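You operate a simulated robot arm through the tools that you are given. There is no shell and no other tool. Be economical: measure what you need, move in short steps, check, and stop when the job is done.

Carry out the task below with a simulated two-armed robot. There is one attempt and no reset: what you move stays moved.

TASK
On the top of the kitting table, fold the flat blue rag in half, so that its two long edges meet.
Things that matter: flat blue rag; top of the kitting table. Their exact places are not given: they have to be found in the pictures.

Only the result counts: the job must be done as asked and must still hold three seconds after the hand-in. Knocking over, shifting, dropping, spilling or breaking anything else fails it. Flat cloth is picked up by pressing the open fingertips on it (5 to 10 N) and closing them slowly along it; thin cloth reads only 2 to 8 mm in the jaws.

THE ROBOT
Two 7-joint arms with two-finger grippers on one trunk, on a base that drives. Base frame: it is fixed to the floor where the robot stands at the start and does not move with it; the origin is under the middle of the robot, x ahead of it, y to its left, z up; the surface under the hand at the start is at about z = 800. Units: mm, rad, N and s.
The left shoulder is at the start at [57, 176, 1152], the right one opposite. With the tool pointing down near the work surface each hand reaches from about 240 to 860 mm from the robot's upright axis, wherever it stands, measured 20 degrees to its own side. Places, roughly: top of the kitting table [500, -200, 800]. Payload 2.94 kg a hand.
The tool frame of a hand sits at the grasp point between the pads (the TCP): z along the fingers, y along the line on which they close. The tips reach 30 mm beyond it. The gripper opens to 138 mm. The gripper's body begins 109 mm behind the TCP.
Orientation is told as [roll, pitch, yaw] about the base's x, y, z axes, in that order, counted from this pose: with the fingers straight down and closing along the base's y, the tool's x points along the base's -x, its y along +y and its z along -z.

THE INTERFACE
- The arms move only by the tool servo_tool. It takes "left_increments", "right_increments" or both (then of equal length, played together; a hand with none holds still); each is a list of rows, each a list of 3 entries, a list of its own where there are three numbers: the gripper command, from -1 (shut) to 1 (fully open), values between in proportion, then the shift along the tool's x, y, z in units of 50 mm (1.0 is 50 mm), then the turn, a rotation vector about the tool's x, y, z in units of 6 degrees (1.0 is 6 degrees). In form: [[claw, [x, y, z], [wx, wy, wz]], ...]. A call has 1 to 10 rows; each row shifts and turns the commanded pose from where the row before left it, along the tool's axes as they then stand. A call with a number of a shift or a turn outside -1 to 1 is refused whole. Each row takes 0.2 s and may step no farther than 50 mm and 0.15 rad from the row before; otherwise, or with a gripper value out of range, the whole call is refused. A pose out of reach is approached as far as the arm can. The call stops where the force on the tool passes 40 N (or 10 N more than at its start, if that is more) or the arm is blocked; 0.2 s more then pass. Each finger halts on what it meets, pressing with about 44 N; the grip force reading is that of the motor and also rises with nothing between the fingers. The clock runs only during rows and for 0.2 s after the last one: add rows that do not move to give the fingers time. It gives the time, the measured TCP pose, the force on the tool (base axes), the opening and the grip force at its end, in the units of the frame above (readings bear some noise), with the torque about the TCP (base axes, N m) and any sound that the robot's microphone picked up.
- Cameras (640 x 400 px; columns grow to the right, rows downward): "scene" is now at [112.9, -34.1, 1608.9]; the picture's right is [-0.55, -0.83, 0.00], its down [-0.75, 0.50, -0.45] and it looks along [0.37, -0.25, -0.90] (base axes); focal length 259 px, centre (320, 200). "left" rides on the left gripper at [71, -19, -146] in its tool frame; the picture's right is [0.26, 0.96, 0.00], its down [-0.85, 0.23, -0.48] and it looks along [-0.46, 0.12, 0.88] (tool axes); focal length 280 px, centre (320, 200). "right" rides on the right gripper at [71, 19, -146] in its tool frame; the picture's right is [-0.26, 0.96, 0.00], its down [-0.85, -0.23, -0.48] and it looks along [-0.46, -0.12, 0.88] (tool axes); focal length 280 px, centre (320, 200).
- get_image(camera): a new picture of that camera. It takes no simulated time.
- raise_lower(by): slides the trunk up (or, below 0, down) by that many mm; the arms and the scene camera ride with it, the base frame stays. It gives what a move gives, with no picture.
- roll_base(legs): drives the robot by 1 to 6 legs, each [ahead, turn to the left] in mm and rad, along the robot's own axes; the way and the turn of a leg run together, so that a leg with both is an arc; at most 1500 mm and 3.142 rad a leg. The arms and the cameras ride along, it lands a little off, and it stops where it bumps. It gives what a move gives.
- head_to(pan, tilt): turns the head with the scene camera to pan (to the left, within 2.094 rad either way) and tilt (down, from -0.506 to 1.204), counted from straight ahead of the robot. It gives what a move gives.
- point_at(camera, pixels): for up to 12 pixels [column, row] of the newest picture of that camera ("zoom" is the newest enlarged one), the place [x, y, z] in the base frame of the surface seen there, good to about 2 mm. It takes no simulated time.
- inspect(camera, box): a new picture of the part [left, top, right, bottom] of that camera's present view, enlarged. It takes no simulated time.
- hand_in(): hands the job in; it is judged then, once.

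Keep the steps short. Do not move on a guess: measure, check each grasp and each placing, and mend mistakes. In all there are 80 turns and 70 pictures (those below and enlarged ones count). Leave the grippers open and the arms clear of the work at the hand-in unless told otherwise, and finish with a single line.

The tools are called after ">>>" by a JSON object that holds its "name" and its "arguments". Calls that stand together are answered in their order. servo_tool: Moves the arms, as the interface text tells. Its arguments: {"type":"object","properties":{"left_increments":{"type":"array","items":{"type":"array"}},"right_increments":{"type":"array","items":{"type":"array"}}},"required":[]} The other tools are called the same way: raise_lower (by) slides the trunk up or down; roll_base (legs) drives the base; head_to (pan, tilt) turns the head that bears the scene camera; get_image (camera) takes a picture; point_at (camera, pixels) gives the place of the surface under pixels of a picture; inspect (camera, box) takes an enlarged picture of a part of a camera's view; hand_in () hands the job in.

At the start:

```text
t: 0.0
left_tcp_pos: [492.0, 132.0, 989.9]
left_tcp_rot: [0.0, 0.001, 0.0]
left_wrist_force: [0.4, 0.2, -0.1]
left_torque: [-0.01, 0.0, -0.01]
left_opening: 137.9
left_grip_force: 0.1
right_tcp_pos: [425.6, -283.4, 1047.5]
right_tcp_rot: [0.0, 0.0, 0.002]
right_wrist_force: [-0.4, -0.3, -0.6]
right_torque: [0.0, 0.03, 0.01]
right_opening: 138.1
right_grip_force: 0.0
trunk travel left (down, up): [-325.0, 409.0]
robot x, y, heading: [-2.2, 3.6, -0.001]
head pan, tilt: [-0.588, 1.108]
```

scene: 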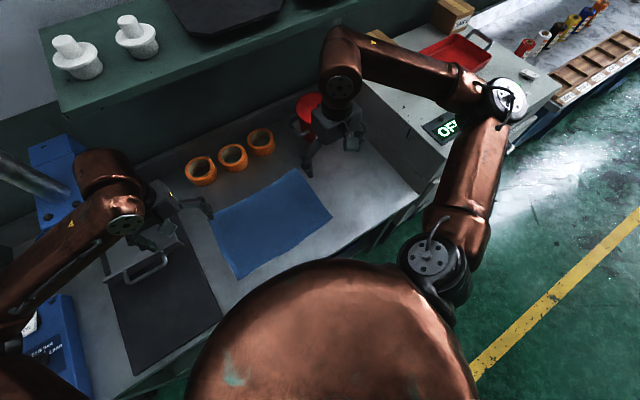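
right: 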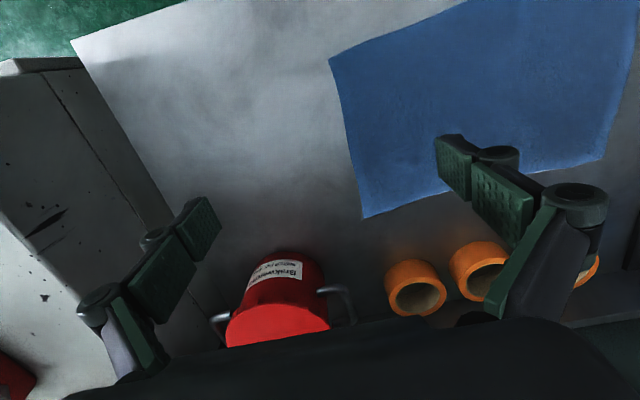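
left: 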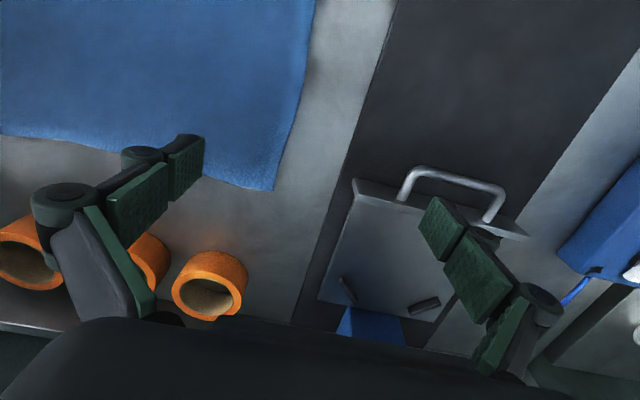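

The blue rag shows in the scene at corners about (211,211), (299,168), (332,216), (237,279). I'll measure the corners, the edges' midpoints and the table around it.

>>> {"name": "point_at", "arguments": {"camera": "scene", "pixels": [[213, 211], [298, 170], [330, 215], [238, 277], [255, 190], [283, 247], [224, 243], [315, 192], [270, 220], [200, 250], [340, 240], [245, 165]]}}

>>> {"name": "inspect", "arguments": {"camera": "scene", "box": [180, 120, 380, 290]}}

```text
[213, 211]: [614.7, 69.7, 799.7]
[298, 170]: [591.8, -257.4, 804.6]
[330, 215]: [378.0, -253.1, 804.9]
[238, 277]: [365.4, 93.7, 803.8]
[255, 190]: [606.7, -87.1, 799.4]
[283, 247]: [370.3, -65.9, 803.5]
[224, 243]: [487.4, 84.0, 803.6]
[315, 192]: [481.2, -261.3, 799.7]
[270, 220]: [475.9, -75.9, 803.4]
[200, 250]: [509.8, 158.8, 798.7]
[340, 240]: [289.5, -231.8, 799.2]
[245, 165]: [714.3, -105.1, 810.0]
```

```text
2.35 times, centred on (280, 205) of scene
```

zoom: 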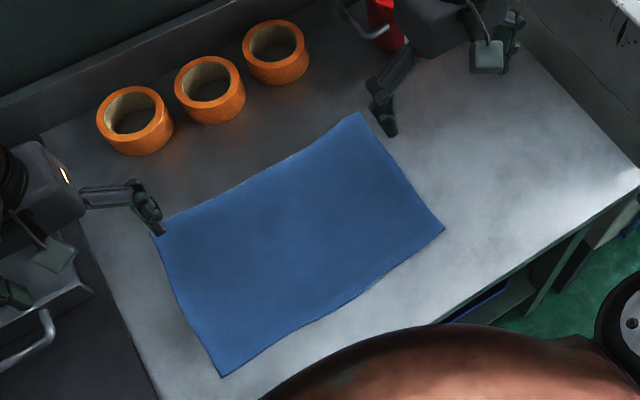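

The rag is about 345 mm along y (long) by about 230 mm along x. I'll measure its corners more exactly in the wrist pictures, and the tape rolls, mug and tray handle nearby.

>>> {"name": "point_at", "arguments": {"camera": "right", "pixels": [[365, 214], [333, 62], [603, 156], [632, 30], [345, 130], [470, 187], [415, 265], [280, 260], [355, 320], [480, 250]]}}

>>> {"name": "point_at", "arguments": {"camera": "left", "pixels": [[272, 187], [312, 5], [292, 100], [5, 133], [100, 142], [410, 175], [500, 215], [360, 190], [210, 255], [145, 250], [340, 170]]}}

>>> {"name": "point_at", "arguments": {"camera": "zoom", "pixels": [[222, 374], [441, 229], [360, 114], [165, 240], [300, 334], [380, 272], [190, 315], [250, 182], [400, 345]]}}

```text
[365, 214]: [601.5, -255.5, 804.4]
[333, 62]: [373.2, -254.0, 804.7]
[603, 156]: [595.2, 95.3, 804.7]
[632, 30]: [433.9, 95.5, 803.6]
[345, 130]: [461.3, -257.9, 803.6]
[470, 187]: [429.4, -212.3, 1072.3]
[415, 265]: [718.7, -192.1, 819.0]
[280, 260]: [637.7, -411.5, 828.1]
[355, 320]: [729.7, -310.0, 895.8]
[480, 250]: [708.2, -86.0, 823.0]
```

```text
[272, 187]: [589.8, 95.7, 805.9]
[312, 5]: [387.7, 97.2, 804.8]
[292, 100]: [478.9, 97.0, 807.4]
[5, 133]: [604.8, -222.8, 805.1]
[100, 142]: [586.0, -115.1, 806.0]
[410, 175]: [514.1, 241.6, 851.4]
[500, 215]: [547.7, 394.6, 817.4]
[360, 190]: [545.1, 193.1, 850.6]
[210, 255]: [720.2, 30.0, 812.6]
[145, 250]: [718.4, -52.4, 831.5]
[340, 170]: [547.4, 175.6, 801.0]
```

```text
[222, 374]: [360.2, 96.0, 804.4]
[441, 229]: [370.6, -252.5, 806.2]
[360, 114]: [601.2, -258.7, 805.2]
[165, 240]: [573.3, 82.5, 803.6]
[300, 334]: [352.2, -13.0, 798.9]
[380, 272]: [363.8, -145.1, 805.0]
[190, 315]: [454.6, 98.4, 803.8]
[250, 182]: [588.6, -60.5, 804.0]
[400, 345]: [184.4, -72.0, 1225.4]
```

Corners: far-left (595,97), far-right (602,-257), near-left (360,97), near-right (370,-254). The long edges run along y. I'll carry the far edge over to the near edge, gripping near its two corners with fingers that close along x. First I turn both hands by 90° high above the table and narrow the jaws.

>>> {"name": "servo_tool", "arguments": {"left_increments": [[-0.55, [0, 0, 0], [0, 0, -1]], [-0.55, [0, 0, 0], [0, 0, -1]], [-0.55, [0, 0, 0], [0, 0, -1]], [-0.55, [0, 0, 0], [0, 0, -1]], [-0.55, [0, 0, 0], [0, 0, -1]], [-0.55, [0, 0, 0], [0, 0, -1]], [-0.55, [0, 0, 0], [0, 0, -1]], [-0.55, [0, 0, 0], [0, 0, -1]], [-0.55, [0, 0, 0], [0, 0, -1]], [-0.55, [0, 0, 0], [0, 0, -1]]], "right_increments": [[-0.55, [0, 0, 0], [0, 0, 1]], [-0.55, [0, 0, 0], [0, 0, 1]], [-0.55, [0, 0, 0], [0, 0, 1]], [-0.55, [0, 0, 0], [0, 0, 1]], [-0.55, [0, 0, 0], [0, 0, 1]], [-0.55, [0, 0, 0], [0, 0, 1]], [-0.55, [0, 0, 0], [0, 0, 1]], [-0.55, [0, 0, 0], [0, 0, 1]], [-0.55, [0, 0, 0], [0, 0, 1]], [-0.55, [0, 0, 0], [0, 0, 1]]]}}

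>>> {"name": "servo_tool", "arguments": {"left_increments": [[-0.55, [0, 0, 0], [0, 0, -1]], [-0.55, [0, 0, 0], [0, 0, -1]], [-0.55, [0, 0, 0], [0, 0, -1]], [-0.55, [0, 0, 0], [0, 0, -1]], [-0.55, [0, 0, 0], [0, 0, -1]], [-0.55, [0, 0, 0], [0, 0, 0]]], "right_increments": [[-0.55, [0, 0, 0], [0, 0, 1]], [-0.55, [0, 0, 0], [0, 0, 1]], [-0.55, [0, 0, 0], [0, 0, 1]], [-0.55, [0, 0, 0], [0, 0, 1]], [-0.55, [0, 0, 0], [0, 0, 1]], [-0.55, [0, 0, 0], [0, 0, 0]]]}}

```text
t: 2.2
left_tcp_pos: [490.7, 132.6, 987.7]
left_tcp_rot: [0.003, 0.0, 1.05]
left_wrist_force: [-0.9, -0.3, 0.0]
left_torque: [-0.02, 0.03, -0.01]
left_opening: 31.2
left_grip_force: 0.1
right_tcp_pos: [425.7, -283.3, 1048.0]
right_tcp_rot: [-0.001, 0.001, -1.05]
right_wrist_force: [0.0, -0.4, 0.4]
right_torque: [0.01, 0.04, 0.0]
right_opening: 31.4
right_grip_force: 0.0
trunk travel left (down, up): [-325.0, 409.0]
robot x, y, heading: [-2.2, 1.8, -0.004]
head pan, tilt: [-0.588, 1.108]
```

```text
t: 3.6
left_tcp_pos: [492.8, 134.2, 987.6]
left_tcp_rot: [0.001, 0.001, 1.573]
left_wrist_force: [0.6, 0.0, 0.0]
left_torque: [-0.02, 0.0, 0.0]
left_opening: 31.0
left_grip_force: 0.1
right_tcp_pos: [426.5, -282.6, 1048.0]
right_tcp_rot: [-0.002, 0.0, -1.573]
right_wrist_force: [0.1, 1.1, 0.2]
right_torque: [-0.02, -0.01, -0.04]
right_opening: 31.1
right_grip_force: 0.0
trunk travel left (down, up): [-325.0, 409.0]
robot x, y, heading: [-0.9, -0.2, -0.001]
head pan, tilt: [-0.588, 1.108]
```

Both hands are turned. I'll bring them over the far corners: left to (577,76), right to (583,-237), tips about 40 mm above the rag.

>>> {"name": "servo_tool", "arguments": {"left_increments": [[-0.55, [0.193, -0.28, 0.36], [0, 0, 0]], [-0.55, [0.193, -0.28, 0.36], [0, 0, 0]], [-0.55, [0.193, -0.28, 0.36], [0, 0, 0]], [-0.55, [0.193, -0.28, 0.36], [0, 0, 0]], [-0.55, [0.193, -0.28, 0.36], [0, 0, 0]], [-0.55, [0.193, -0.28, 0.36], [0, 0, 0]], [-0.55, [0, 0, 0], [0, 0, 0]]], "right_increments": [[-0.55, [0.152, 0.522, 0.593], [0, 0, 0]], [-0.55, [0.152, 0.522, 0.593], [0, 0, 0]], [-0.55, [0.152, 0.522, 0.593], [0, 0, 0]], [-0.55, [0.152, 0.522, 0.593], [0, 0, 0]], [-0.55, [0.152, 0.522, 0.593], [0, 0, 0]], [-0.55, [0.152, 0.522, 0.593], [0, 0, 0]], [-0.55, [0, 0, 0], [0, 0, 0]]]}}

>>> {"name": "get_image", "arguments": {"camera": "left"}}

>>> {"name": "get_image", "arguments": {"camera": "right"}}

>>> {"name": "get_image", "arguments": {"camera": "scene"}}

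```text
t: 5.2
left_tcp_pos: [578.2, 73.1, 882.1]
left_tcp_rot: [0.001, 0.0, 1.571]
left_wrist_force: [-0.6, -0.8, -0.6]
left_torque: [0.0, -0.01, -0.01]
left_opening: 31.0
left_grip_force: 0.1
right_tcp_pos: [581.3, -241.0, 868.6]
right_tcp_rot: [0.0, 0.001, -1.57]
right_wrist_force: [-0.2, 0.0, 0.1]
right_torque: [0.01, -0.01, 0.01]
right_opening: 31.1
right_grip_force: 0.0
trunk travel left (down, up): [-325.0, 409.0]
robot x, y, heading: [-0.9, 0.6, 0.003]
head pan, tilt: [-0.588, 1.108]
```

```text
65 pictures are left
```

left: 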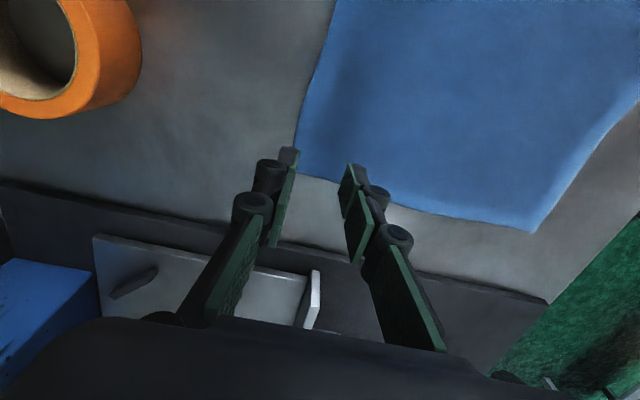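

```text
64 pictures are left
```

right: 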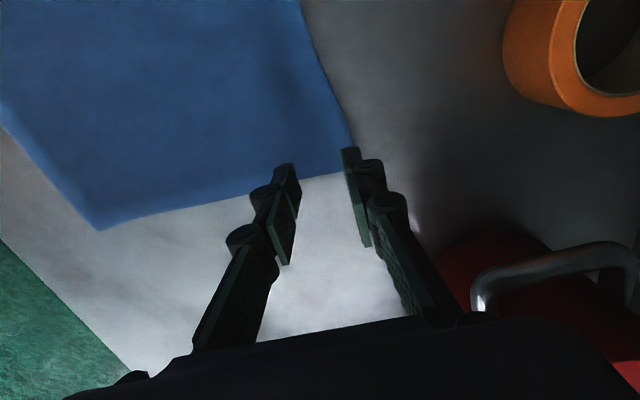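

```text
63 pictures are left
```

scene: 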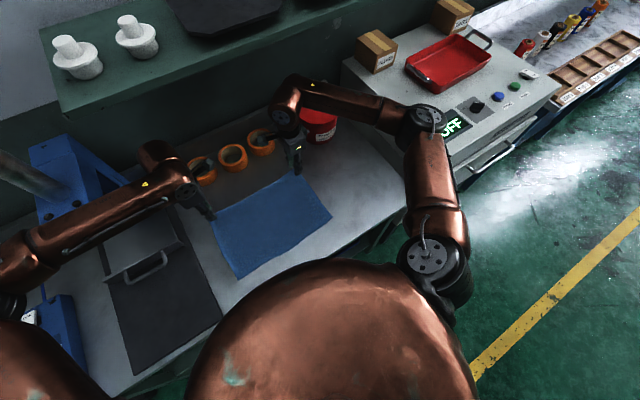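

I measure the corners again in these closer views: left corner about (297,140), right corner about (351,145).

>>> {"name": "point_at", "arguments": {"camera": "left", "pixels": [[298, 138], [315, 70], [340, 180], [532, 230], [303, 165], [288, 155], [345, 172], [634, 105], [310, 276]]}}

>>> {"name": "point_at", "arguments": {"camera": "right", "pixels": [[348, 140], [320, 60], [310, 174], [98, 227], [285, 170], [350, 154], [480, 310], [600, 258], [10, 125]]}}

>>> {"name": "inspect", "arguments": {"camera": "scene", "box": [170, 120, 350, 280]}}

```text
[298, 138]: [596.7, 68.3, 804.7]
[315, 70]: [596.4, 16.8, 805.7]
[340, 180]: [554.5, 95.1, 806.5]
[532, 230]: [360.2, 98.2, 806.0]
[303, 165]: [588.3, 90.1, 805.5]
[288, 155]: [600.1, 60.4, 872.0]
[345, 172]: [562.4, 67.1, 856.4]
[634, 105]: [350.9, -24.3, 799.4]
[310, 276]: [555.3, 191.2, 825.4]
```

```text
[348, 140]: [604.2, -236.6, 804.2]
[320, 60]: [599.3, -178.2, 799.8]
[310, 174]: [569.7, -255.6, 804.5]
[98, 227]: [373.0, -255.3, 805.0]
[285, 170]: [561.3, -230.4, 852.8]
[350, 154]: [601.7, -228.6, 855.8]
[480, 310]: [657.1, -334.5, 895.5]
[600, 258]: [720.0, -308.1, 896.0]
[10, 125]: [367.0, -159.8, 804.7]
```

```text
2.50 times, centred on (260, 200) of scene
```

zoom: 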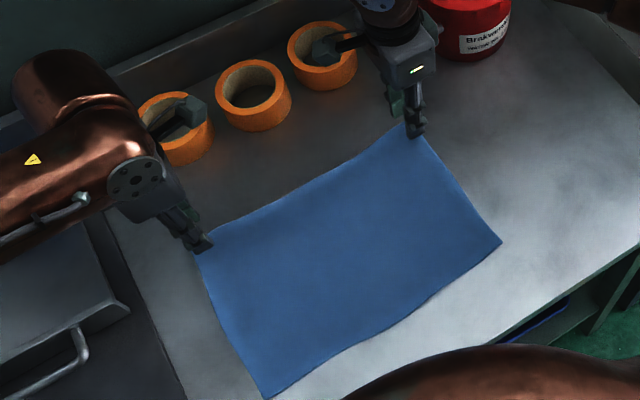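

The corners are at x≈597 (left) and x≈604 (right); I shift about 6 mm inward so that both fingers land on cloth and descend to just above it. The mug's rim (z 896) stays well under the gripper's body (z ≥ 940).

>>> {"name": "servo_tool", "arguments": {"left_increments": [[-0.55, [0, 0.12, 0.2], [0, 0, 0]], [-0.55, [0, 0, 0.3], [0, 0, 0]], [-0.55, [0, 0, 0.3], [0, 0, 0]], [-0.55, [0, 0, 0], [0, 0, 0]]], "right_increments": [[-0.55, [0, -0.1, 0.13], [0, 0, 0]], [-0.55, [0, 0, 0.2], [0, 0, 0]], [-0.55, [0, 0, 0.2], [0, 0, 0]], [-0.55, [0, 0, 0], [0, 0, 0]]]}}

>>> {"name": "servo_tool", "arguments": {"left_increments": [[-0.55, [0, 0, 0.08], [0, 0, 0]], [-0.55, [0, 0, 0], [0, 0, 0]]], "right_increments": [[-0.55, [0, 0, 0.06], [0, 0, 0]], [-0.55, [0, 0, 0], [0, 0, 0]]]}}

```text
t: 6.2
left_tcp_pos: [569.7, 75.1, 841.4]
left_tcp_rot: [-0.001, -0.001, 1.57]
left_wrist_force: [-0.2, -0.4, -0.1]
left_torque: [0.0, -0.02, -0.01]
left_opening: 31.2
left_grip_force: 0.0
right_tcp_pos: [575.3, -238.7, 842.4]
right_tcp_rot: [-0.002, 0.0, -1.57]
right_wrist_force: [-0.6, -0.3, 0.1]
right_torque: [0.0, 0.03, -0.02]
right_opening: 31.0
right_grip_force: 0.0
trunk travel left (down, up): [-325.0, 409.0]
robot x, y, heading: [-1.6, 0.0, 0.0]
head pan, tilt: [-0.588, 1.108]
```

```text
t: 6.8
left_tcp_pos: [568.9, 75.7, 837.8]
left_tcp_rot: [0.001, 0.0, 1.571]
left_wrist_force: [0.4, 0.1, 0.1]
left_torque: [-0.01, 0.01, 0.0]
left_opening: 31.2
left_grip_force: 0.0
right_tcp_pos: [576.2, -238.1, 839.3]
right_tcp_rot: [-0.001, 0.0, -1.57]
right_wrist_force: [0.1, -0.6, -0.4]
right_torque: [0.0, -0.01, -0.01]
right_opening: 30.8
right_grip_force: 0.1
trunk travel left (down, up): [-325.0, 409.0]
robot x, y, heading: [-0.5, 0.5, -0.0]
head pan, tilt: [-0.588, 1.108]
```

No contact yet (forces near 0). Another few millimetres down.

>>> {"name": "servo_tool", "arguments": {"left_increments": [[-0.55, [0, 0, 0.06], [0, 0, 0]], [-0.55, [0, 0, 0.02], [0, 0, 0]], [-0.55, [0, 0, 0], [0, 0, 0]]], "right_increments": [[-0.55, [0, 0, 0.07], [0, 0, 0]], [-0.55, [0, 0, 0.03], [0, 0, 0]], [-0.55, [0, 0, 0], [0, 0, 0]]]}}

```text
t: 7.6
left_tcp_pos: [569.7, 74.4, 833.5]
left_tcp_rot: [0.001, 0.0, 1.57]
left_wrist_force: [0.2, 0.3, 3.2]
left_torque: [-0.02, -0.01, -0.03]
left_opening: 31.1
left_grip_force: 0.0
right_tcp_pos: [576.6, -238.4, 835.2]
right_tcp_rot: [0.001, 0.0, -1.571]
right_wrist_force: [-0.9, 0.5, 0.4]
right_torque: [-0.01, 0.02, 0.02]
right_opening: 31.1
right_grip_force: 0.0
trunk travel left (down, up): [-325.0, 409.0]
robot x, y, heading: [0.8, 2.0, 0.002]
head pan, tilt: [-0.588, 1.108]
```

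Left touches (3.2 N). I add 1 mm left and 2.5 mm right.

>>> {"name": "servo_tool", "arguments": {"left_increments": [[-0.55, [0, 0, 0.02], [0, 0, 0]], [-0.55, [0, 0, 0], [0, 0, 0]]], "right_increments": [[-0.55, [0, 0, 0.05], [0, 0, 0]], [-0.55, [0, 0, 0], [0, 0, 0]]]}}

```text
t: 8.2
left_tcp_pos: [570.7, 74.7, 833.6]
left_tcp_rot: [-0.002, 0.0, 1.571]
left_wrist_force: [-0.1, 0.6, 8.6]
left_torque: [-0.01, 0.0, 0.01]
left_opening: 31.0
left_grip_force: 0.1
right_tcp_pos: [577.3, -237.9, 832.8]
right_tcp_rot: [0.001, 0.0, -1.571]
right_wrist_force: [0.2, -1.2, 5.1]
right_torque: [-0.02, -0.01, -0.01]
right_opening: 30.5
right_grip_force: 0.1
trunk travel left (down, up): [-325.0, 409.0]
robot x, y, heading: [1.9, 1.1, -0.001]
head pan, tilt: [-0.588, 1.108]
```

Pressing with 8.6 N and 5.1 N, both in the window. Now I close both slowly.

>>> {"name": "servo_tool", "arguments": {"left_increments": [[-0.6, [0, 0, 0], [0, 0, 0]], [-0.65, [0, 0, 0], [0, 0, 0]], [-0.7, [0, 0, 0], [0, 0, 0]], [-0.75, [0, 0, 0], [0, 0, 0]], [-0.8, [0, 0, 0], [0, 0, 0]], [-0.85, [0, 0, 0], [0, 0, 0]], [-0.9, [0, 0, 0], [0, 0, 0]], [-0.95, [0, 0, 0], [0, 0, 0]], [-1, [0, 0, 0], [0, 0, 0]], [-1, [0, 0, 0], [0, 0, 0]]], "right_increments": [[-0.6, [0, 0, 0.01], [0, 0, 0]], [-0.65, [0, 0, 0], [0, 0, 0]], [-0.7, [0, 0, 0], [0, 0, 0]], [-0.75, [0, 0, 0], [0, 0, 0]], [-0.8, [0, 0, 0], [0, 0, 0]], [-0.85, [0, 0, 0], [0, 0, 0]], [-0.9, [0, 0, 0], [0, 0, 0]], [-0.95, [0, 0, 0], [0, 0, 0]], [-1, [0, 0, 0], [0, 0, 0]], [-1, [0, 0, 0], [0, 0, 0]]]}}

>>> {"name": "get_image", "arguments": {"camera": "left"}}

>>> {"name": "get_image", "arguments": {"camera": "right"}}

```text
t: 10.4
left_tcp_pos: [569.1, 75.3, 831.1]
left_tcp_rot: [0.0, 0.0, 1.571]
left_wrist_force: [-0.9, -0.4, 1.2]
left_torque: [-0.02, -0.01, 0.02]
left_opening: 3.5
left_grip_force: 30.6
right_tcp_pos: [576.4, -238.0, 832.6]
right_tcp_rot: [0.001, 0.001, -1.571]
right_wrist_force: [1.1, 0.4, 1.6]
right_torque: [0.02, -0.02, 0.01]
right_opening: 3.3
right_grip_force: 31.1
trunk travel left (down, up): [-325.0, 409.0]
robot x, y, heading: [-2.6, 0.7, -0.003]
head pan, tilt: [-0.588, 1.108]
```

```text
61 pictures are left
```

left: 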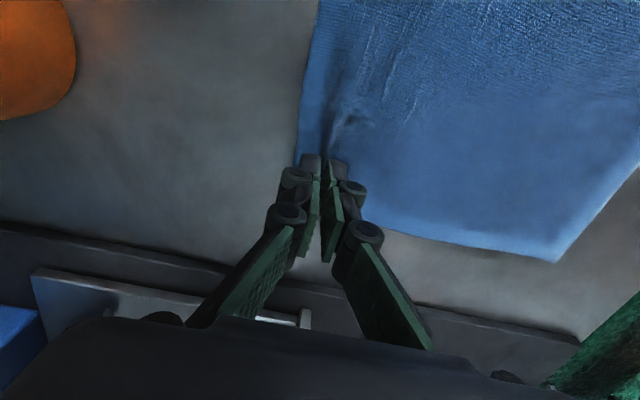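

```text
60 pictures are left
```

right: 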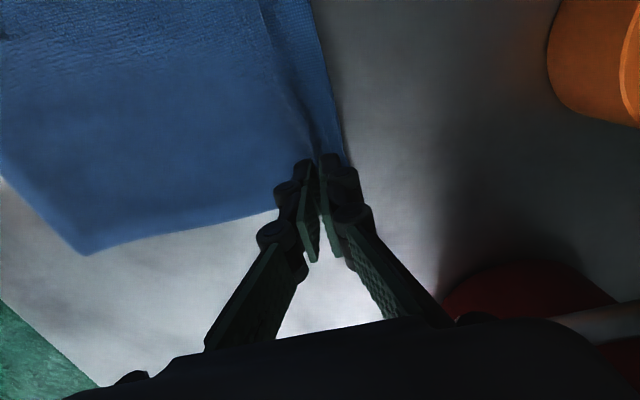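

Both jaws read 3.4 mm with about 31 N: cloth is held. I lift along the first half of an arc (radius about 84 mm around the fold line) and check.

>>> {"name": "servo_tool", "arguments": {"left_increments": [[-1, [0, 0.058, -0.434], [0, 0, 0]], [-1, [0, 0.168, -0.406], [0, 0, 0]], [-1, [0, 0.266, -0.348], [0, 0, 0]], [-1, [0, 0.348, -0.266], [0, 0, 0]], [-1, [0, 0.406, -0.168], [0, 0, 0]], [-1, [0, 0.434, -0.058], [0, 0, 0]], [-1, [0, 0, 0], [0, 0, 0]]], "right_increments": [[-1, [0, -0.058, -0.434], [0, 0, 0]], [-1, [0, -0.168, -0.406], [0, 0, 0]], [-1, [0, -0.266, -0.348], [0, 0, 0]], [-1, [0, -0.348, -0.266], [0, 0, 0]], [-1, [0, -0.406, -0.168], [0, 0, 0]], [-1, [0, -0.434, -0.058], [0, 0, 0]], [-1, [0, 0, 0], [0, 0, 0]]]}}

>>> {"name": "inspect", "arguments": {"camera": "scene", "box": [170, 120, 370, 290]}}

>>> {"name": "get_image", "arguments": {"camera": "left"}}

>>> {"name": "get_image", "arguments": {"camera": "right"}}

```text
t: 12.0
left_tcp_pos: [526.5, 93.6, 899.2]
left_tcp_rot: [0.001, 0.003, 1.567]
left_wrist_force: [-0.8, -1.1, 5.1]
left_torque: [0.0, -0.09, 0.0]
left_opening: 1.5
left_grip_force: 29.1
left hand out of reach, approached as far as the arm can: row 4, 5, 6
right_tcp_pos: [492.3, -237.1, 914.4]
right_tcp_rot: [-0.001, 0.0, -1.571]
right_wrist_force: [-0.3, 2.4, 0.4]
right_torque: [0.07, 0.0, -0.04]
right_opening: 1.7
right_grip_force: 31.2
trunk travel left (down, up): [-325.0, 409.0]
robot x, y, heading: [-1.0, 0.7, -0.002]
head pan, tilt: [-0.588, 1.108]
```

```text
2.35 times, centred on (270, 205) of scene
```

zoom: 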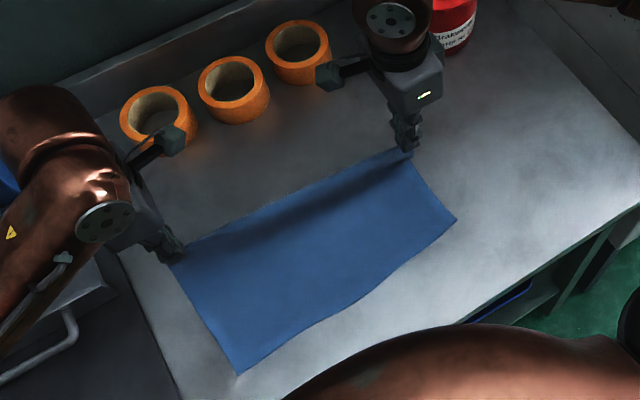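

```text
58 pictures are left
```

left: 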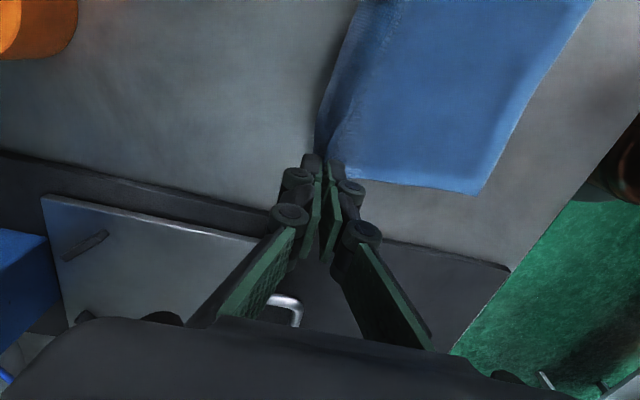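

```text
57 pictures are left
```

right: 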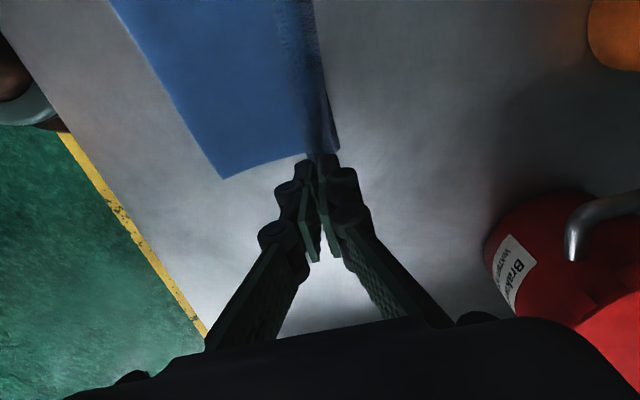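

Important: the left hand ran out of reach in this wrist turn (stuck at x 526, y 94), while the right got to x 492. The cloth is still held. I'll make the x travel by driving the base backward instead. First I even out the hands: right back out to x≈532, left a little out.

>>> {"name": "servo_tool", "arguments": {"left_increments": [[-1, [0, -0.2, 0], [0, 0, 0]], [-1, [0, -0.1, 0], [0, 0, 0]], [-1, [0, 0, 0], [0, 0, 0]]], "right_increments": [[-1, [0, 0.4, 0], [0, 0, 0]], [-1, [0, 0.4, 0], [0, 0, 0]], [-1, [0, 0, 0], [0, 0, 0]]]}}

>>> {"name": "point_at", "arguments": {"camera": "left", "pixels": [[478, 191], [530, 105], [360, 178]]}}

>>> {"name": "point_at", "arguments": {"camera": "right", "pixels": [[226, 176], [190, 110], [280, 158]]}}

```text
t: 12.8
left_tcp_pos: [541.7, 92.4, 897.7]
left_tcp_rot: [0.002, 0.0, 1.57]
left_wrist_force: [1.1, -1.3, 0.1]
left_torque: [0.05, -0.01, 0.0]
left_opening: 2.2
left_grip_force: 31.0
right_tcp_pos: [533.3, -238.3, 915.7]
right_tcp_rot: [0.001, 0.0, -1.573]
right_wrist_force: [-0.1, 0.4, 2.4]
right_torque: [0.0, 0.04, -0.04]
right_opening: 2.2
right_grip_force: 34.2
trunk travel left (down, up): [-325.0, 409.0]
robot x, y, heading: [0.3, 2.1, 0.002]
head pan, tilt: [-0.588, 1.108]
```

```text
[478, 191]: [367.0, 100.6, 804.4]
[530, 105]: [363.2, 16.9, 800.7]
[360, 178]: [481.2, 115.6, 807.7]
```

```text
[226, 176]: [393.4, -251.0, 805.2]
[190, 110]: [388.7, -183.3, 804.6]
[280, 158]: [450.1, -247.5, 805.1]
```

The near-right corner has slid to x≈393 (it was about 372), so the pull is a bit too high. I lower both hands to z≈885 with x about 545 and bring the left hand back to y≈76, then look.

>>> {"name": "servo_tool", "arguments": {"left_increments": [[-1, [0.16, -0.04, 0.12], [0, 0, 0]], [-1, [0.16, -0.04, 0.12], [0, 0, 0]], [-1, [0, 0, 0], [0, 0, 0]]], "right_increments": [[-1, [0, 0.1, 0.3], [0, 0, 0]], [-1, [0, 0.1, 0.3], [0, 0, 0]], [-1, [0, 0, 0], [0, 0, 0]]]}}

>>> {"name": "inspect", "arguments": {"camera": "scene", "box": [170, 120, 370, 290]}}

>>> {"name": "get_image", "arguments": {"camera": "left"}}

>>> {"name": "get_image", "arguments": {"camera": "right"}}

```text
t: 13.6
left_tcp_pos: [544.0, 77.7, 885.7]
left_tcp_rot: [-0.001, -0.001, 1.569]
left_wrist_force: [-1.3, 1.0, 1.8]
left_torque: [-0.07, -0.2, -0.02]
left_opening: 1.9
left_grip_force: 26.3
right_tcp_pos: [541.4, -238.5, 886.8]
right_tcp_rot: [0.0, -0.001, -1.572]
right_wrist_force: [-0.5, 0.8, 4.0]
right_torque: [-0.06, 0.07, 0.0]
right_opening: 3.4
right_grip_force: 37.2
trunk travel left (down, up): [-325.0, 409.0]
robot x, y, heading: [2.5, 0.9, -0.001]
head pan, tilt: [-0.588, 1.108]
```

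```text
2.35 times, centred on (270, 205) of scene
```

zoom: 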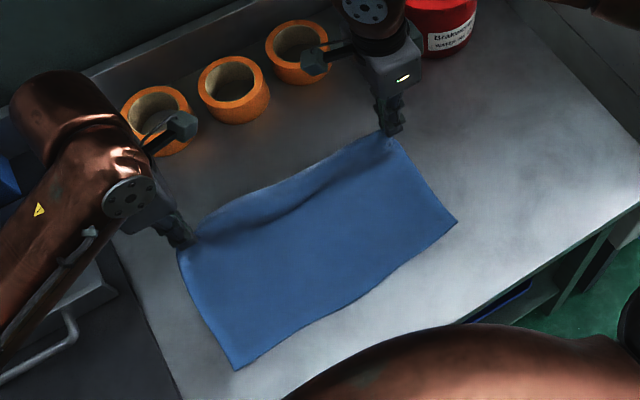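

```text
55 pictures are left
```

left: 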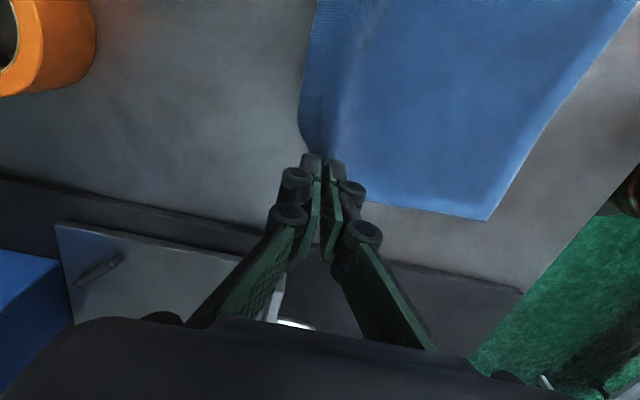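

```text
54 pictures are left
```

right: 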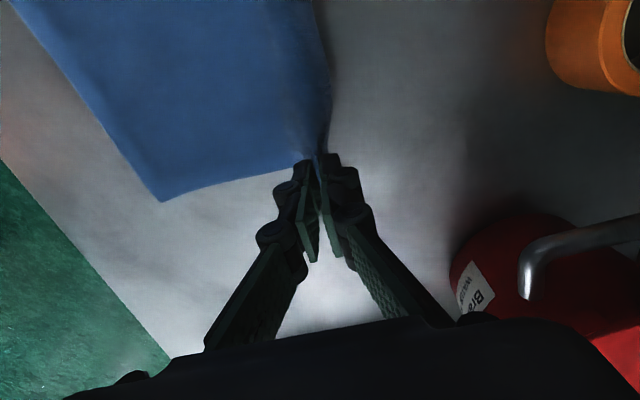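

Both grips hold. I measure the near edge's present place, then drive the base back 90 mm, carrying both hands over the fold line.

>>> {"name": "point_at", "arguments": {"camera": "left", "pixels": [[485, 217], [545, 125], [380, 205], [600, 50]]}}

>>> {"name": "point_at", "arguments": {"camera": "right", "pixels": [[163, 199], [110, 125], [240, 178], [50, 50]]}}

>>> {"name": "roll_base", "arguments": {"legs": [[-90, 0]]}}

>>> {"name": "inspect", "arguments": {"camera": "scene", "box": [170, 80, 390, 260]}}

```text
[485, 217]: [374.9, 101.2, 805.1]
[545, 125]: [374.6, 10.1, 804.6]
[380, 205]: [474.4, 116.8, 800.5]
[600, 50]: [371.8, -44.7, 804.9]
```

```text
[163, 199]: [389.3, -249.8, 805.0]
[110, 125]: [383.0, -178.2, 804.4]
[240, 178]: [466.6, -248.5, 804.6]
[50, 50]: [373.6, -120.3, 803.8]
```

```text
t: 14.7
left_tcp_pos: [474.3, 78.7, 879.2]
left_tcp_rot: [0.017, 0.0, 1.575]
left_wrist_force: [0.4, -1.2, 2.4]
left_torque: [-0.04, -0.08, -0.03]
left_opening: 4.9
left_grip_force: 40.1
right_tcp_pos: [471.8, -237.5, 879.8]
right_tcp_rot: [-0.019, 0.003, -1.571]
right_wrist_force: [-0.1, -0.6, 0.0]
right_torque: [-0.03, -0.06, -0.01]
right_opening: 5.6
right_grip_force: 36.4
trunk travel left (down, up): [-325.0, 409.0]
robot x, y, heading: [-88.2, -1.6, 0.003]
head pan, tilt: [-0.588, 1.108]
```

```text
2.22 times, centred on (280, 170) of scene
```

zoom: 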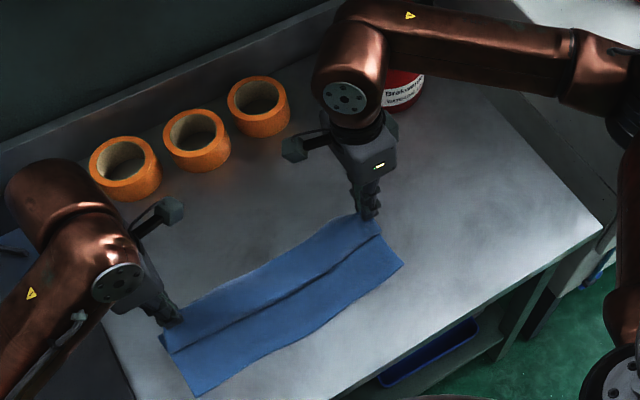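

The fold is forming cleanly. I let things settle and read where the hands really are.

>>> {"name": "servo_tool", "arguments": {"left_increments": [[-1, [0, 0, 0], [0, 0, 0]], [-1, [0, 0, 0], [0, 0, 0]]], "right_increments": [[-1, [0, 0, 0], [0, 0, 0]], [-1, [0, 0, 0], [0, 0, 0]]]}}

>>> {"name": "get_image", "arguments": {"camera": "left"}}

>>> {"name": "get_image", "arguments": {"camera": "right"}}

```text
t: 15.3
left_tcp_pos: [434.5, 77.8, 897.4]
left_tcp_rot: [-0.028, 0.0, 1.576]
left_wrist_force: [0.2, -1.9, 3.0]
left_torque: [0.25, 0.13, -0.04]
left_opening: 2.2
left_grip_force: 26.7
right_tcp_pos: [431.7, -238.3, 897.2]
right_tcp_rot: [0.028, 0.001, -1.569]
right_wrist_force: [1.5, -1.5, 4.9]
right_torque: [0.01, 0.17, -0.04]
right_opening: 2.0
right_grip_force: 30.4
trunk travel left (down, up): [-325.0, 409.0]
robot x, y, heading: [-84.2, 2.1, 0.004]
head pan, tilt: [-0.588, 1.108]
```

```text
52 pictures are left
```

left: 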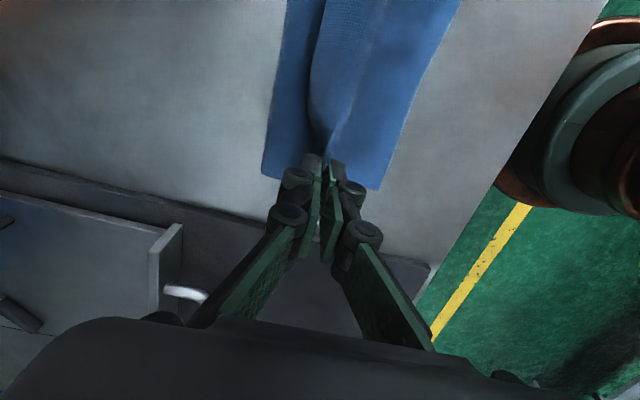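

```text
51 pictures are left
```

right: 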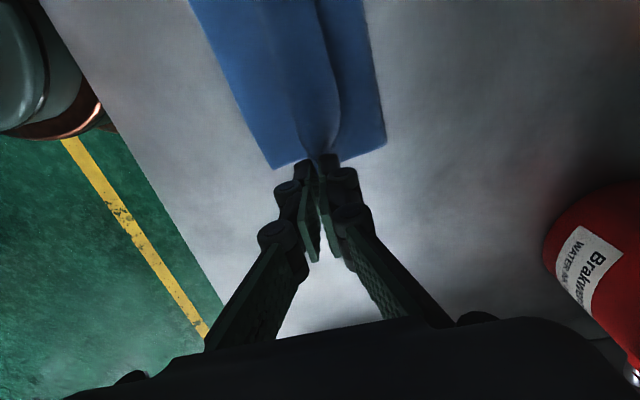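

The base sways a little after the drive. I wait another moment and measure crease and near edge: left corners (378,186) and (268,175); right (277,167) and (383,143).

>>> {"name": "servo_tool", "arguments": {"left_increments": [[-1, [0, 0, 0], [0, 0, 0]], [-1, [0, 0, 0], [0, 0, 0]], [-1, [0, 0, 0], [0, 0, 0]], [-1, [0, 0, 0], [0, 0, 0]]], "right_increments": [[-1, [0, 0, 0], [0, 0, 0]], [-1, [0, 0, 0], [0, 0, 0]], [-1, [0, 0, 0], [0, 0, 0]], [-1, [0, 0, 0], [0, 0, 0]]]}}

>>> {"name": "get_image", "arguments": {"camera": "left"}}

>>> {"name": "get_image", "arguments": {"camera": "right"}}

```text
t: 16.3
left_tcp_pos: [453.4, 77.9, 888.7]
left_tcp_rot: [-0.007, -0.003, 1.576]
left_wrist_force: [1.6, 0.2, -1.3]
left_torque: [-0.08, 0.15, -0.03]
left_opening: 4.8
left_grip_force: 30.6
right_tcp_pos: [449.8, -236.8, 889.9]
right_tcp_rot: [0.005, 0.002, -1.571]
right_wrist_force: [1.0, 0.2, -0.2]
right_torque: [-0.06, 0.11, 0.01]
right_opening: 4.7
right_grip_force: 36.3
trunk travel left (down, up): [-325.0, 409.0]
robot x, y, heading: [-87.4, 1.3, 0.001]
head pan, tilt: [-0.588, 1.108]
```

```text
50 pictures are left
```

left: 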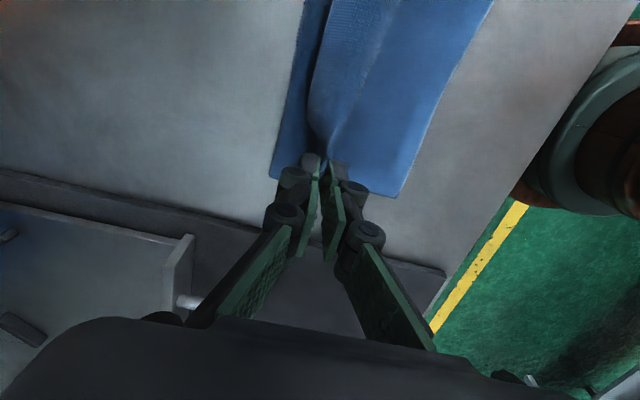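

```text
49 pictures are left
```

right: 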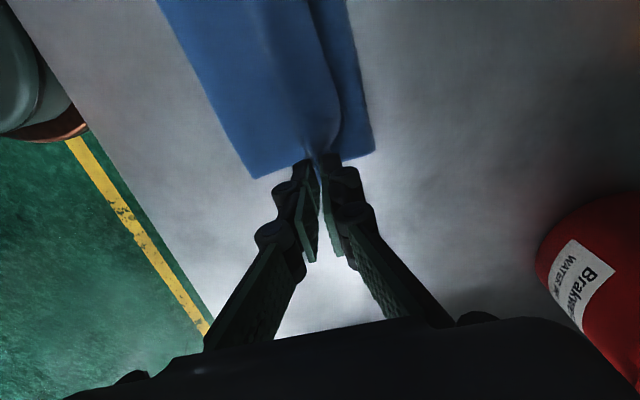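

>>> {"name": "point_at", "arguments": {"camera": "left", "pixels": [[402, 193], [274, 175], [290, 100], [450, 90], [303, 10], [345, 100]]}}

>>> {"name": "point_at", "arguments": {"camera": "right", "pixels": [[253, 176], [371, 150], [360, 80], [205, 90], [350, 15], [315, 90]]}}

```text
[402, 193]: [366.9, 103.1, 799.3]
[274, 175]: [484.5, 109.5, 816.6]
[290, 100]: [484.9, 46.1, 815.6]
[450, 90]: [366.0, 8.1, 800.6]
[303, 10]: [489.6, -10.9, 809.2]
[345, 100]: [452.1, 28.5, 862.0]
```

```text
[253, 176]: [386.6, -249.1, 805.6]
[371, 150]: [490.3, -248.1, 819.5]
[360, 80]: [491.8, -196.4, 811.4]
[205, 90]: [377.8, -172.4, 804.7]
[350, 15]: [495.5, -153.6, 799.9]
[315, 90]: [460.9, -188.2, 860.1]
```

The near edge lies at x≈369 (left) to 387 (right), and the hands are at 453/450. I drive back 20 mm twice (short legs keep the sway small).

>>> {"name": "roll_base", "arguments": {"legs": [[-20, 0]]}}

>>> {"name": "servo_tool", "arguments": {"left_increments": [[-1, [0, 0, 0.1], [0, 0, 0]], [-1, [0, 0, 0.1], [0, 0, 0]], [-1, [0, 0, 0.0], [0, 0, 0]], [-1, [0, 0, 0], [0, 0, 0]]], "right_increments": [[-1, [0, 0.1, 0.1], [0, 0, 0]], [-1, [0, 0.1, 0.1], [0, 0, 0]], [-1, [0, 0, 0.0], [0, 0, 0]], [-1, [0, 0, 0], [0, 0, 0]]]}}

>>> {"name": "roll_base", "arguments": {"legs": [[-18, 0]]}}

>>> {"name": "servo_tool", "arguments": {"left_increments": [[-1, [0, 0, 0.1], [0, 0, 0]], [-1, [0, 0, 0.1], [0, 0, 0]], [-1, [0, 0, 0], [0, 0, 0]], [-1, [0, 0, 0], [0, 0, 0]], [-1, [0, 0, 0], [0, 0, 0]], [-1, [0, 0, 0], [0, 0, 0]]], "right_increments": [[-1, [0, 0, 0.1], [0, 0, 0]], [-1, [0, 0, 0.1], [0, 0, 0]], [-1, [0, 0, 0], [0, 0, 0]], [-1, [0, 0, 0], [0, 0, 0]], [-1, [0, 0, 0], [0, 0, 0]], [-1, [0, 0, 0], [0, 0, 0]]]}}

>>> {"name": "get_image", "arguments": {"camera": "left"}}

>>> {"name": "get_image", "arguments": {"camera": "right"}}

```text
t: 17.1
left_tcp_pos: [435.5, 77.4, 886.6]
left_tcp_rot: [-0.001, -0.003, 1.577]
left_wrist_force: [-0.5, 0.2, 0.4]
left_torque: [0.0, 0.08, -0.02]
left_opening: 5.7
left_grip_force: 32.1
right_tcp_pos: [434.5, -237.0, 887.8]
right_tcp_rot: [0.002, 0.002, -1.571]
right_wrist_force: [0.3, -1.6, 1.7]
right_torque: [0.03, 0.21, -0.01]
right_opening: 3.4
right_grip_force: 35.2
trunk travel left (down, up): [-325.0, 409.0]
robot x, y, heading: [-108.2, 1.1, -0.003]
head pan, tilt: [-0.588, 1.108]
```

```text
t: 18.1
left_tcp_pos: [431.6, 78.1, 880.5]
left_tcp_rot: [-0.009, -0.002, 1.576]
left_wrist_force: [0.2, 0.0, -2.2]
left_torque: [0.01, 0.05, 0.0]
left_opening: 6.3
left_grip_force: 39.8
right_tcp_pos: [437.0, -237.7, 879.2]
right_tcp_rot: [0.007, 0.001, -1.57]
right_wrist_force: [0.9, -0.3, -1.8]
right_torque: [-0.06, 0.04, -0.04]
right_opening: 4.9
right_grip_force: 34.1
trunk travel left (down, up): [-325.0, 409.0]
robot x, y, heading: [-106.3, -1.4, 0.005]
head pan, tilt: [-0.588, 1.108]
```

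```text
t: 18.9
left_tcp_pos: [411.5, 79.0, 881.9]
left_tcp_rot: [-0.012, -0.001, 1.577]
left_wrist_force: [-0.5, -1.2, 3.1]
left_torque: [0.04, -0.21, -0.03]
left_opening: 2.0
left_grip_force: 29.3
right_tcp_pos: [420.1, -236.7, 881.9]
right_tcp_rot: [0.01, 0.001, -1.571]
right_wrist_force: [0.5, 0.9, 2.6]
right_torque: [0.02, -0.05, -0.01]
right_opening: 2.4
right_grip_force: 32.2
trunk travel left (down, up): [-325.0, 409.0]
robot x, y, heading: [-124.8, 0.1, 0.004]
head pan, tilt: [-0.588, 1.108]
```

```text
t: 20.3
left_tcp_pos: [412.6, 77.8, 871.2]
left_tcp_rot: [-0.009, -0.001, 1.578]
left_wrist_force: [1.5, 0.0, 1.1]
left_torque: [0.01, -0.02, -0.02]
left_opening: 5.3
left_grip_force: 36.7
right_tcp_pos: [419.8, -236.8, 870.8]
right_tcp_rot: [0.009, 0.0, -1.571]
right_wrist_force: [0.1, 0.4, 3.3]
right_torque: [-0.04, 0.1, 0.0]
right_opening: 3.9
right_grip_force: 37.1
trunk travel left (down, up): [-325.0, 409.0]
robot x, y, heading: [-124.7, -0.6, 0.005]
head pan, tilt: [-0.588, 1.108]
```

```text
48 pictures are left
```

left: 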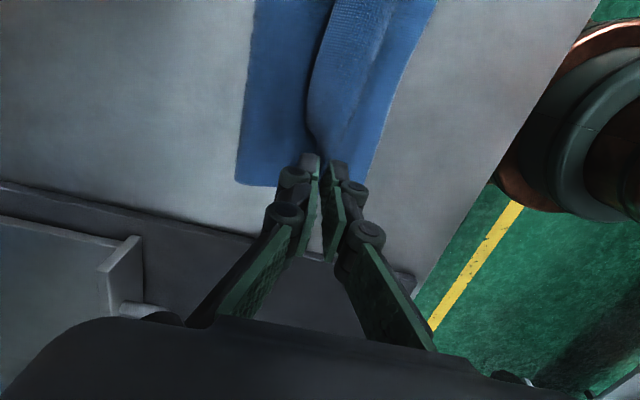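

```text
47 pictures are left
```

right: 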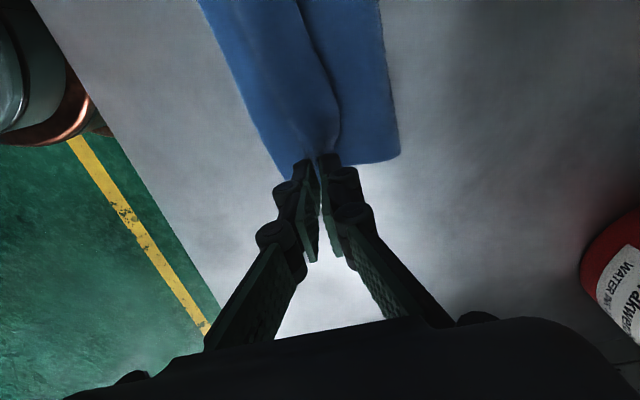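

Measuring edges again before lowering.

>>> {"name": "point_at", "arguments": {"camera": "left", "pixels": [[366, 175], [395, 95], [425, 20], [237, 182], [250, 60], [262, 5]]}}

>>> {"name": "point_at", "arguments": {"camera": "right", "pixels": [[284, 177], [250, 100], [215, 30], [398, 155], [385, 60], [372, 5]]}}

>>> {"name": "inspect", "arguments": {"camera": "scene", "box": [170, 80, 390, 260]}}

```text
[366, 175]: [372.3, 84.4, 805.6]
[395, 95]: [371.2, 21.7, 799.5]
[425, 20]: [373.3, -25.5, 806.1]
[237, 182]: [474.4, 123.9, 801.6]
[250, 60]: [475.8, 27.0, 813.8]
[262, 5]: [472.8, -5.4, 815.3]
```

```text
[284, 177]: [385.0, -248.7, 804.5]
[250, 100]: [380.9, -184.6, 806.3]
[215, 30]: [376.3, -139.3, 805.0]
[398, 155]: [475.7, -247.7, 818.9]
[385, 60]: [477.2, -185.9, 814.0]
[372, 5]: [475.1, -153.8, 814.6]
```

```text
2.22 times, centred on (280, 170) of scene
```

zoom: 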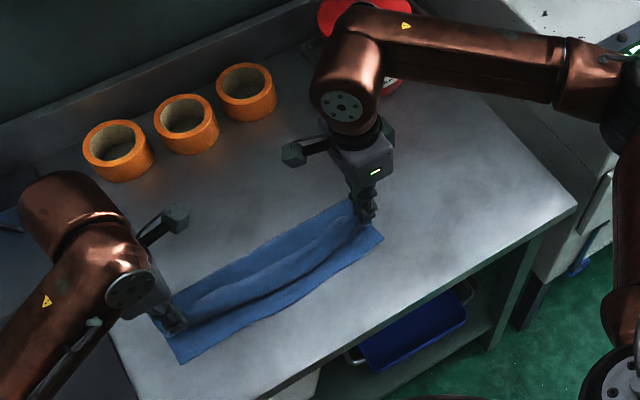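

The crease sits at x≈475 in the air, near edge at 372–385. I lower both hands, with the right 6 mm farther out, down to just above the bottom layer.

>>> {"name": "servo_tool", "arguments": {"left_increments": [[-1, [0, 0, 0.15], [0, 0, 0]], [-1, [0, 0, 0.15], [0, 0, 0]], [-1, [0, 0, 0.15], [0, 0, 0]], [-1, [0, 0, 0.1], [0, 0, 0]], [-1, [0, 0, 0], [0, 0, 0]], [-1, [0, 0, 0], [0, 0, 0]]], "right_increments": [[-1, [0, 0.06, 0.15], [0, 0, 0]], [-1, [0, 0.06, 0.15], [0, 0, 0]], [-1, [0, 0, 0.15], [0, 0, 0]], [-1, [0, 0, 0.1], [0, 0, 0]], [-1, [0, 0, 0], [0, 0, 0]], [-1, [0, 0, 0], [0, 0, 0]]]}}

>>> {"name": "get_image", "arguments": {"camera": "left"}}

>>> {"name": "get_image", "arguments": {"camera": "right"}}

```text
t: 21.7
left_tcp_pos: [412.6, 77.9, 845.8]
left_tcp_rot: [-0.011, 0.001, 1.579]
left_wrist_force: [-0.5, 0.0, 2.6]
left_torque: [0.02, -0.03, -0.03]
left_opening: 3.1
left_grip_force: 30.1
right_tcp_pos: [425.5, -236.6, 843.4]
right_tcp_rot: [0.01, 0.001, -1.571]
right_wrist_force: [0.0, -2.0, -0.6]
right_torque: [0.13, 0.04, 0.0]
right_opening: 1.3
right_grip_force: 27.2
trunk travel left (down, up): [-325.0, 409.0]
robot x, y, heading: [-125.6, -1.5, 0.006]
head pan, tilt: [-0.588, 1.108]
```

```text
45 pictures are left
```

left: 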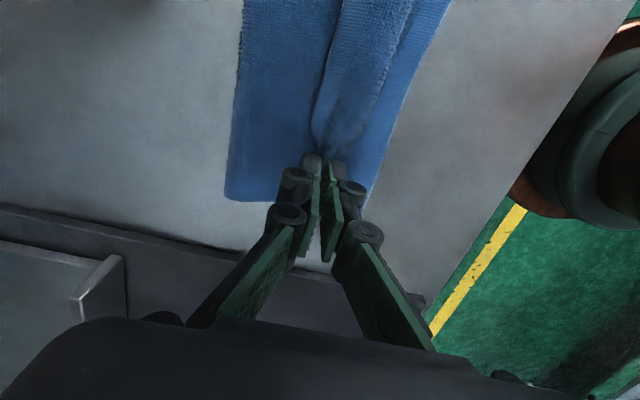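

```text
44 pictures are left
```

right: 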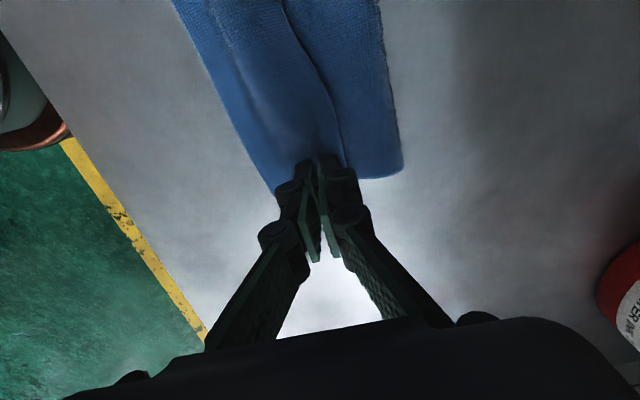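

The rag's free edge seems to lie turned back on top (the line near (322,130)–(343,10) in the left picture). I enlarge and measure there before letting go.

>>> {"name": "point_at", "arguments": {"camera": "left", "pixels": [[312, 110], [322, 100], [340, 100], [365, 80], [385, 110], [400, 80], [280, 80], [240, 80], [350, 20], [325, 20], [380, 20]]}}

>>> {"name": "inspect", "arguments": {"camera": "left", "box": [220, 0, 460, 210]}}

>>> {"name": "inspect", "arguments": {"camera": "scene", "box": [210, 140, 320, 220]}}

```text
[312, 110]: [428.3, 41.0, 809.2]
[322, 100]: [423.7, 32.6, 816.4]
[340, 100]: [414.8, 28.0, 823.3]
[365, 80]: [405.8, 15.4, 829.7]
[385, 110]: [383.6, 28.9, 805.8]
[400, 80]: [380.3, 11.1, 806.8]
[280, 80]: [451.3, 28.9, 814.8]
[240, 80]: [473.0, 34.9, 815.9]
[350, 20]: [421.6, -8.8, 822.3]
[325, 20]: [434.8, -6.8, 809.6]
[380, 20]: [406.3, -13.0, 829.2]
```

```text
1.90 times, centred on (340, 105) of left
```

zoom: 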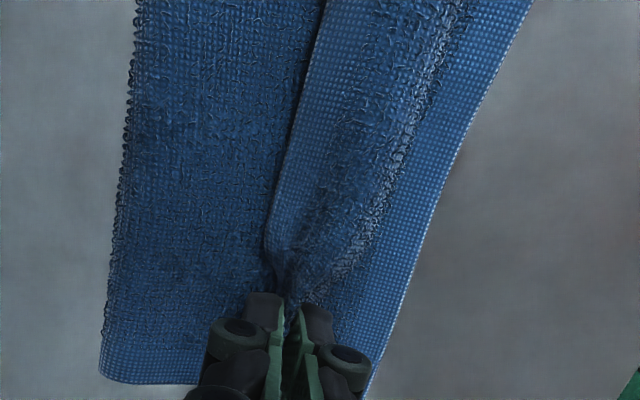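

```text
5.00 times, centred on (265, 180) of scene
```

zoom: 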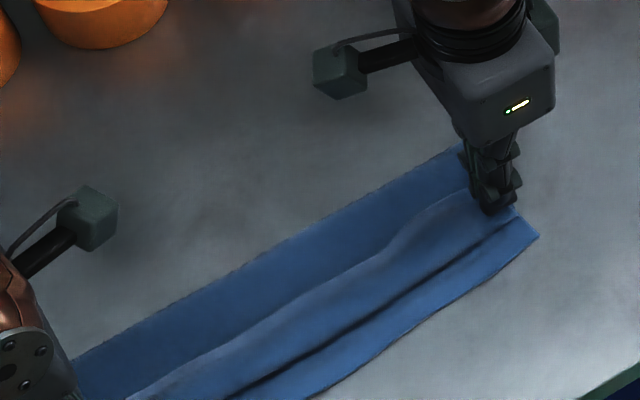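

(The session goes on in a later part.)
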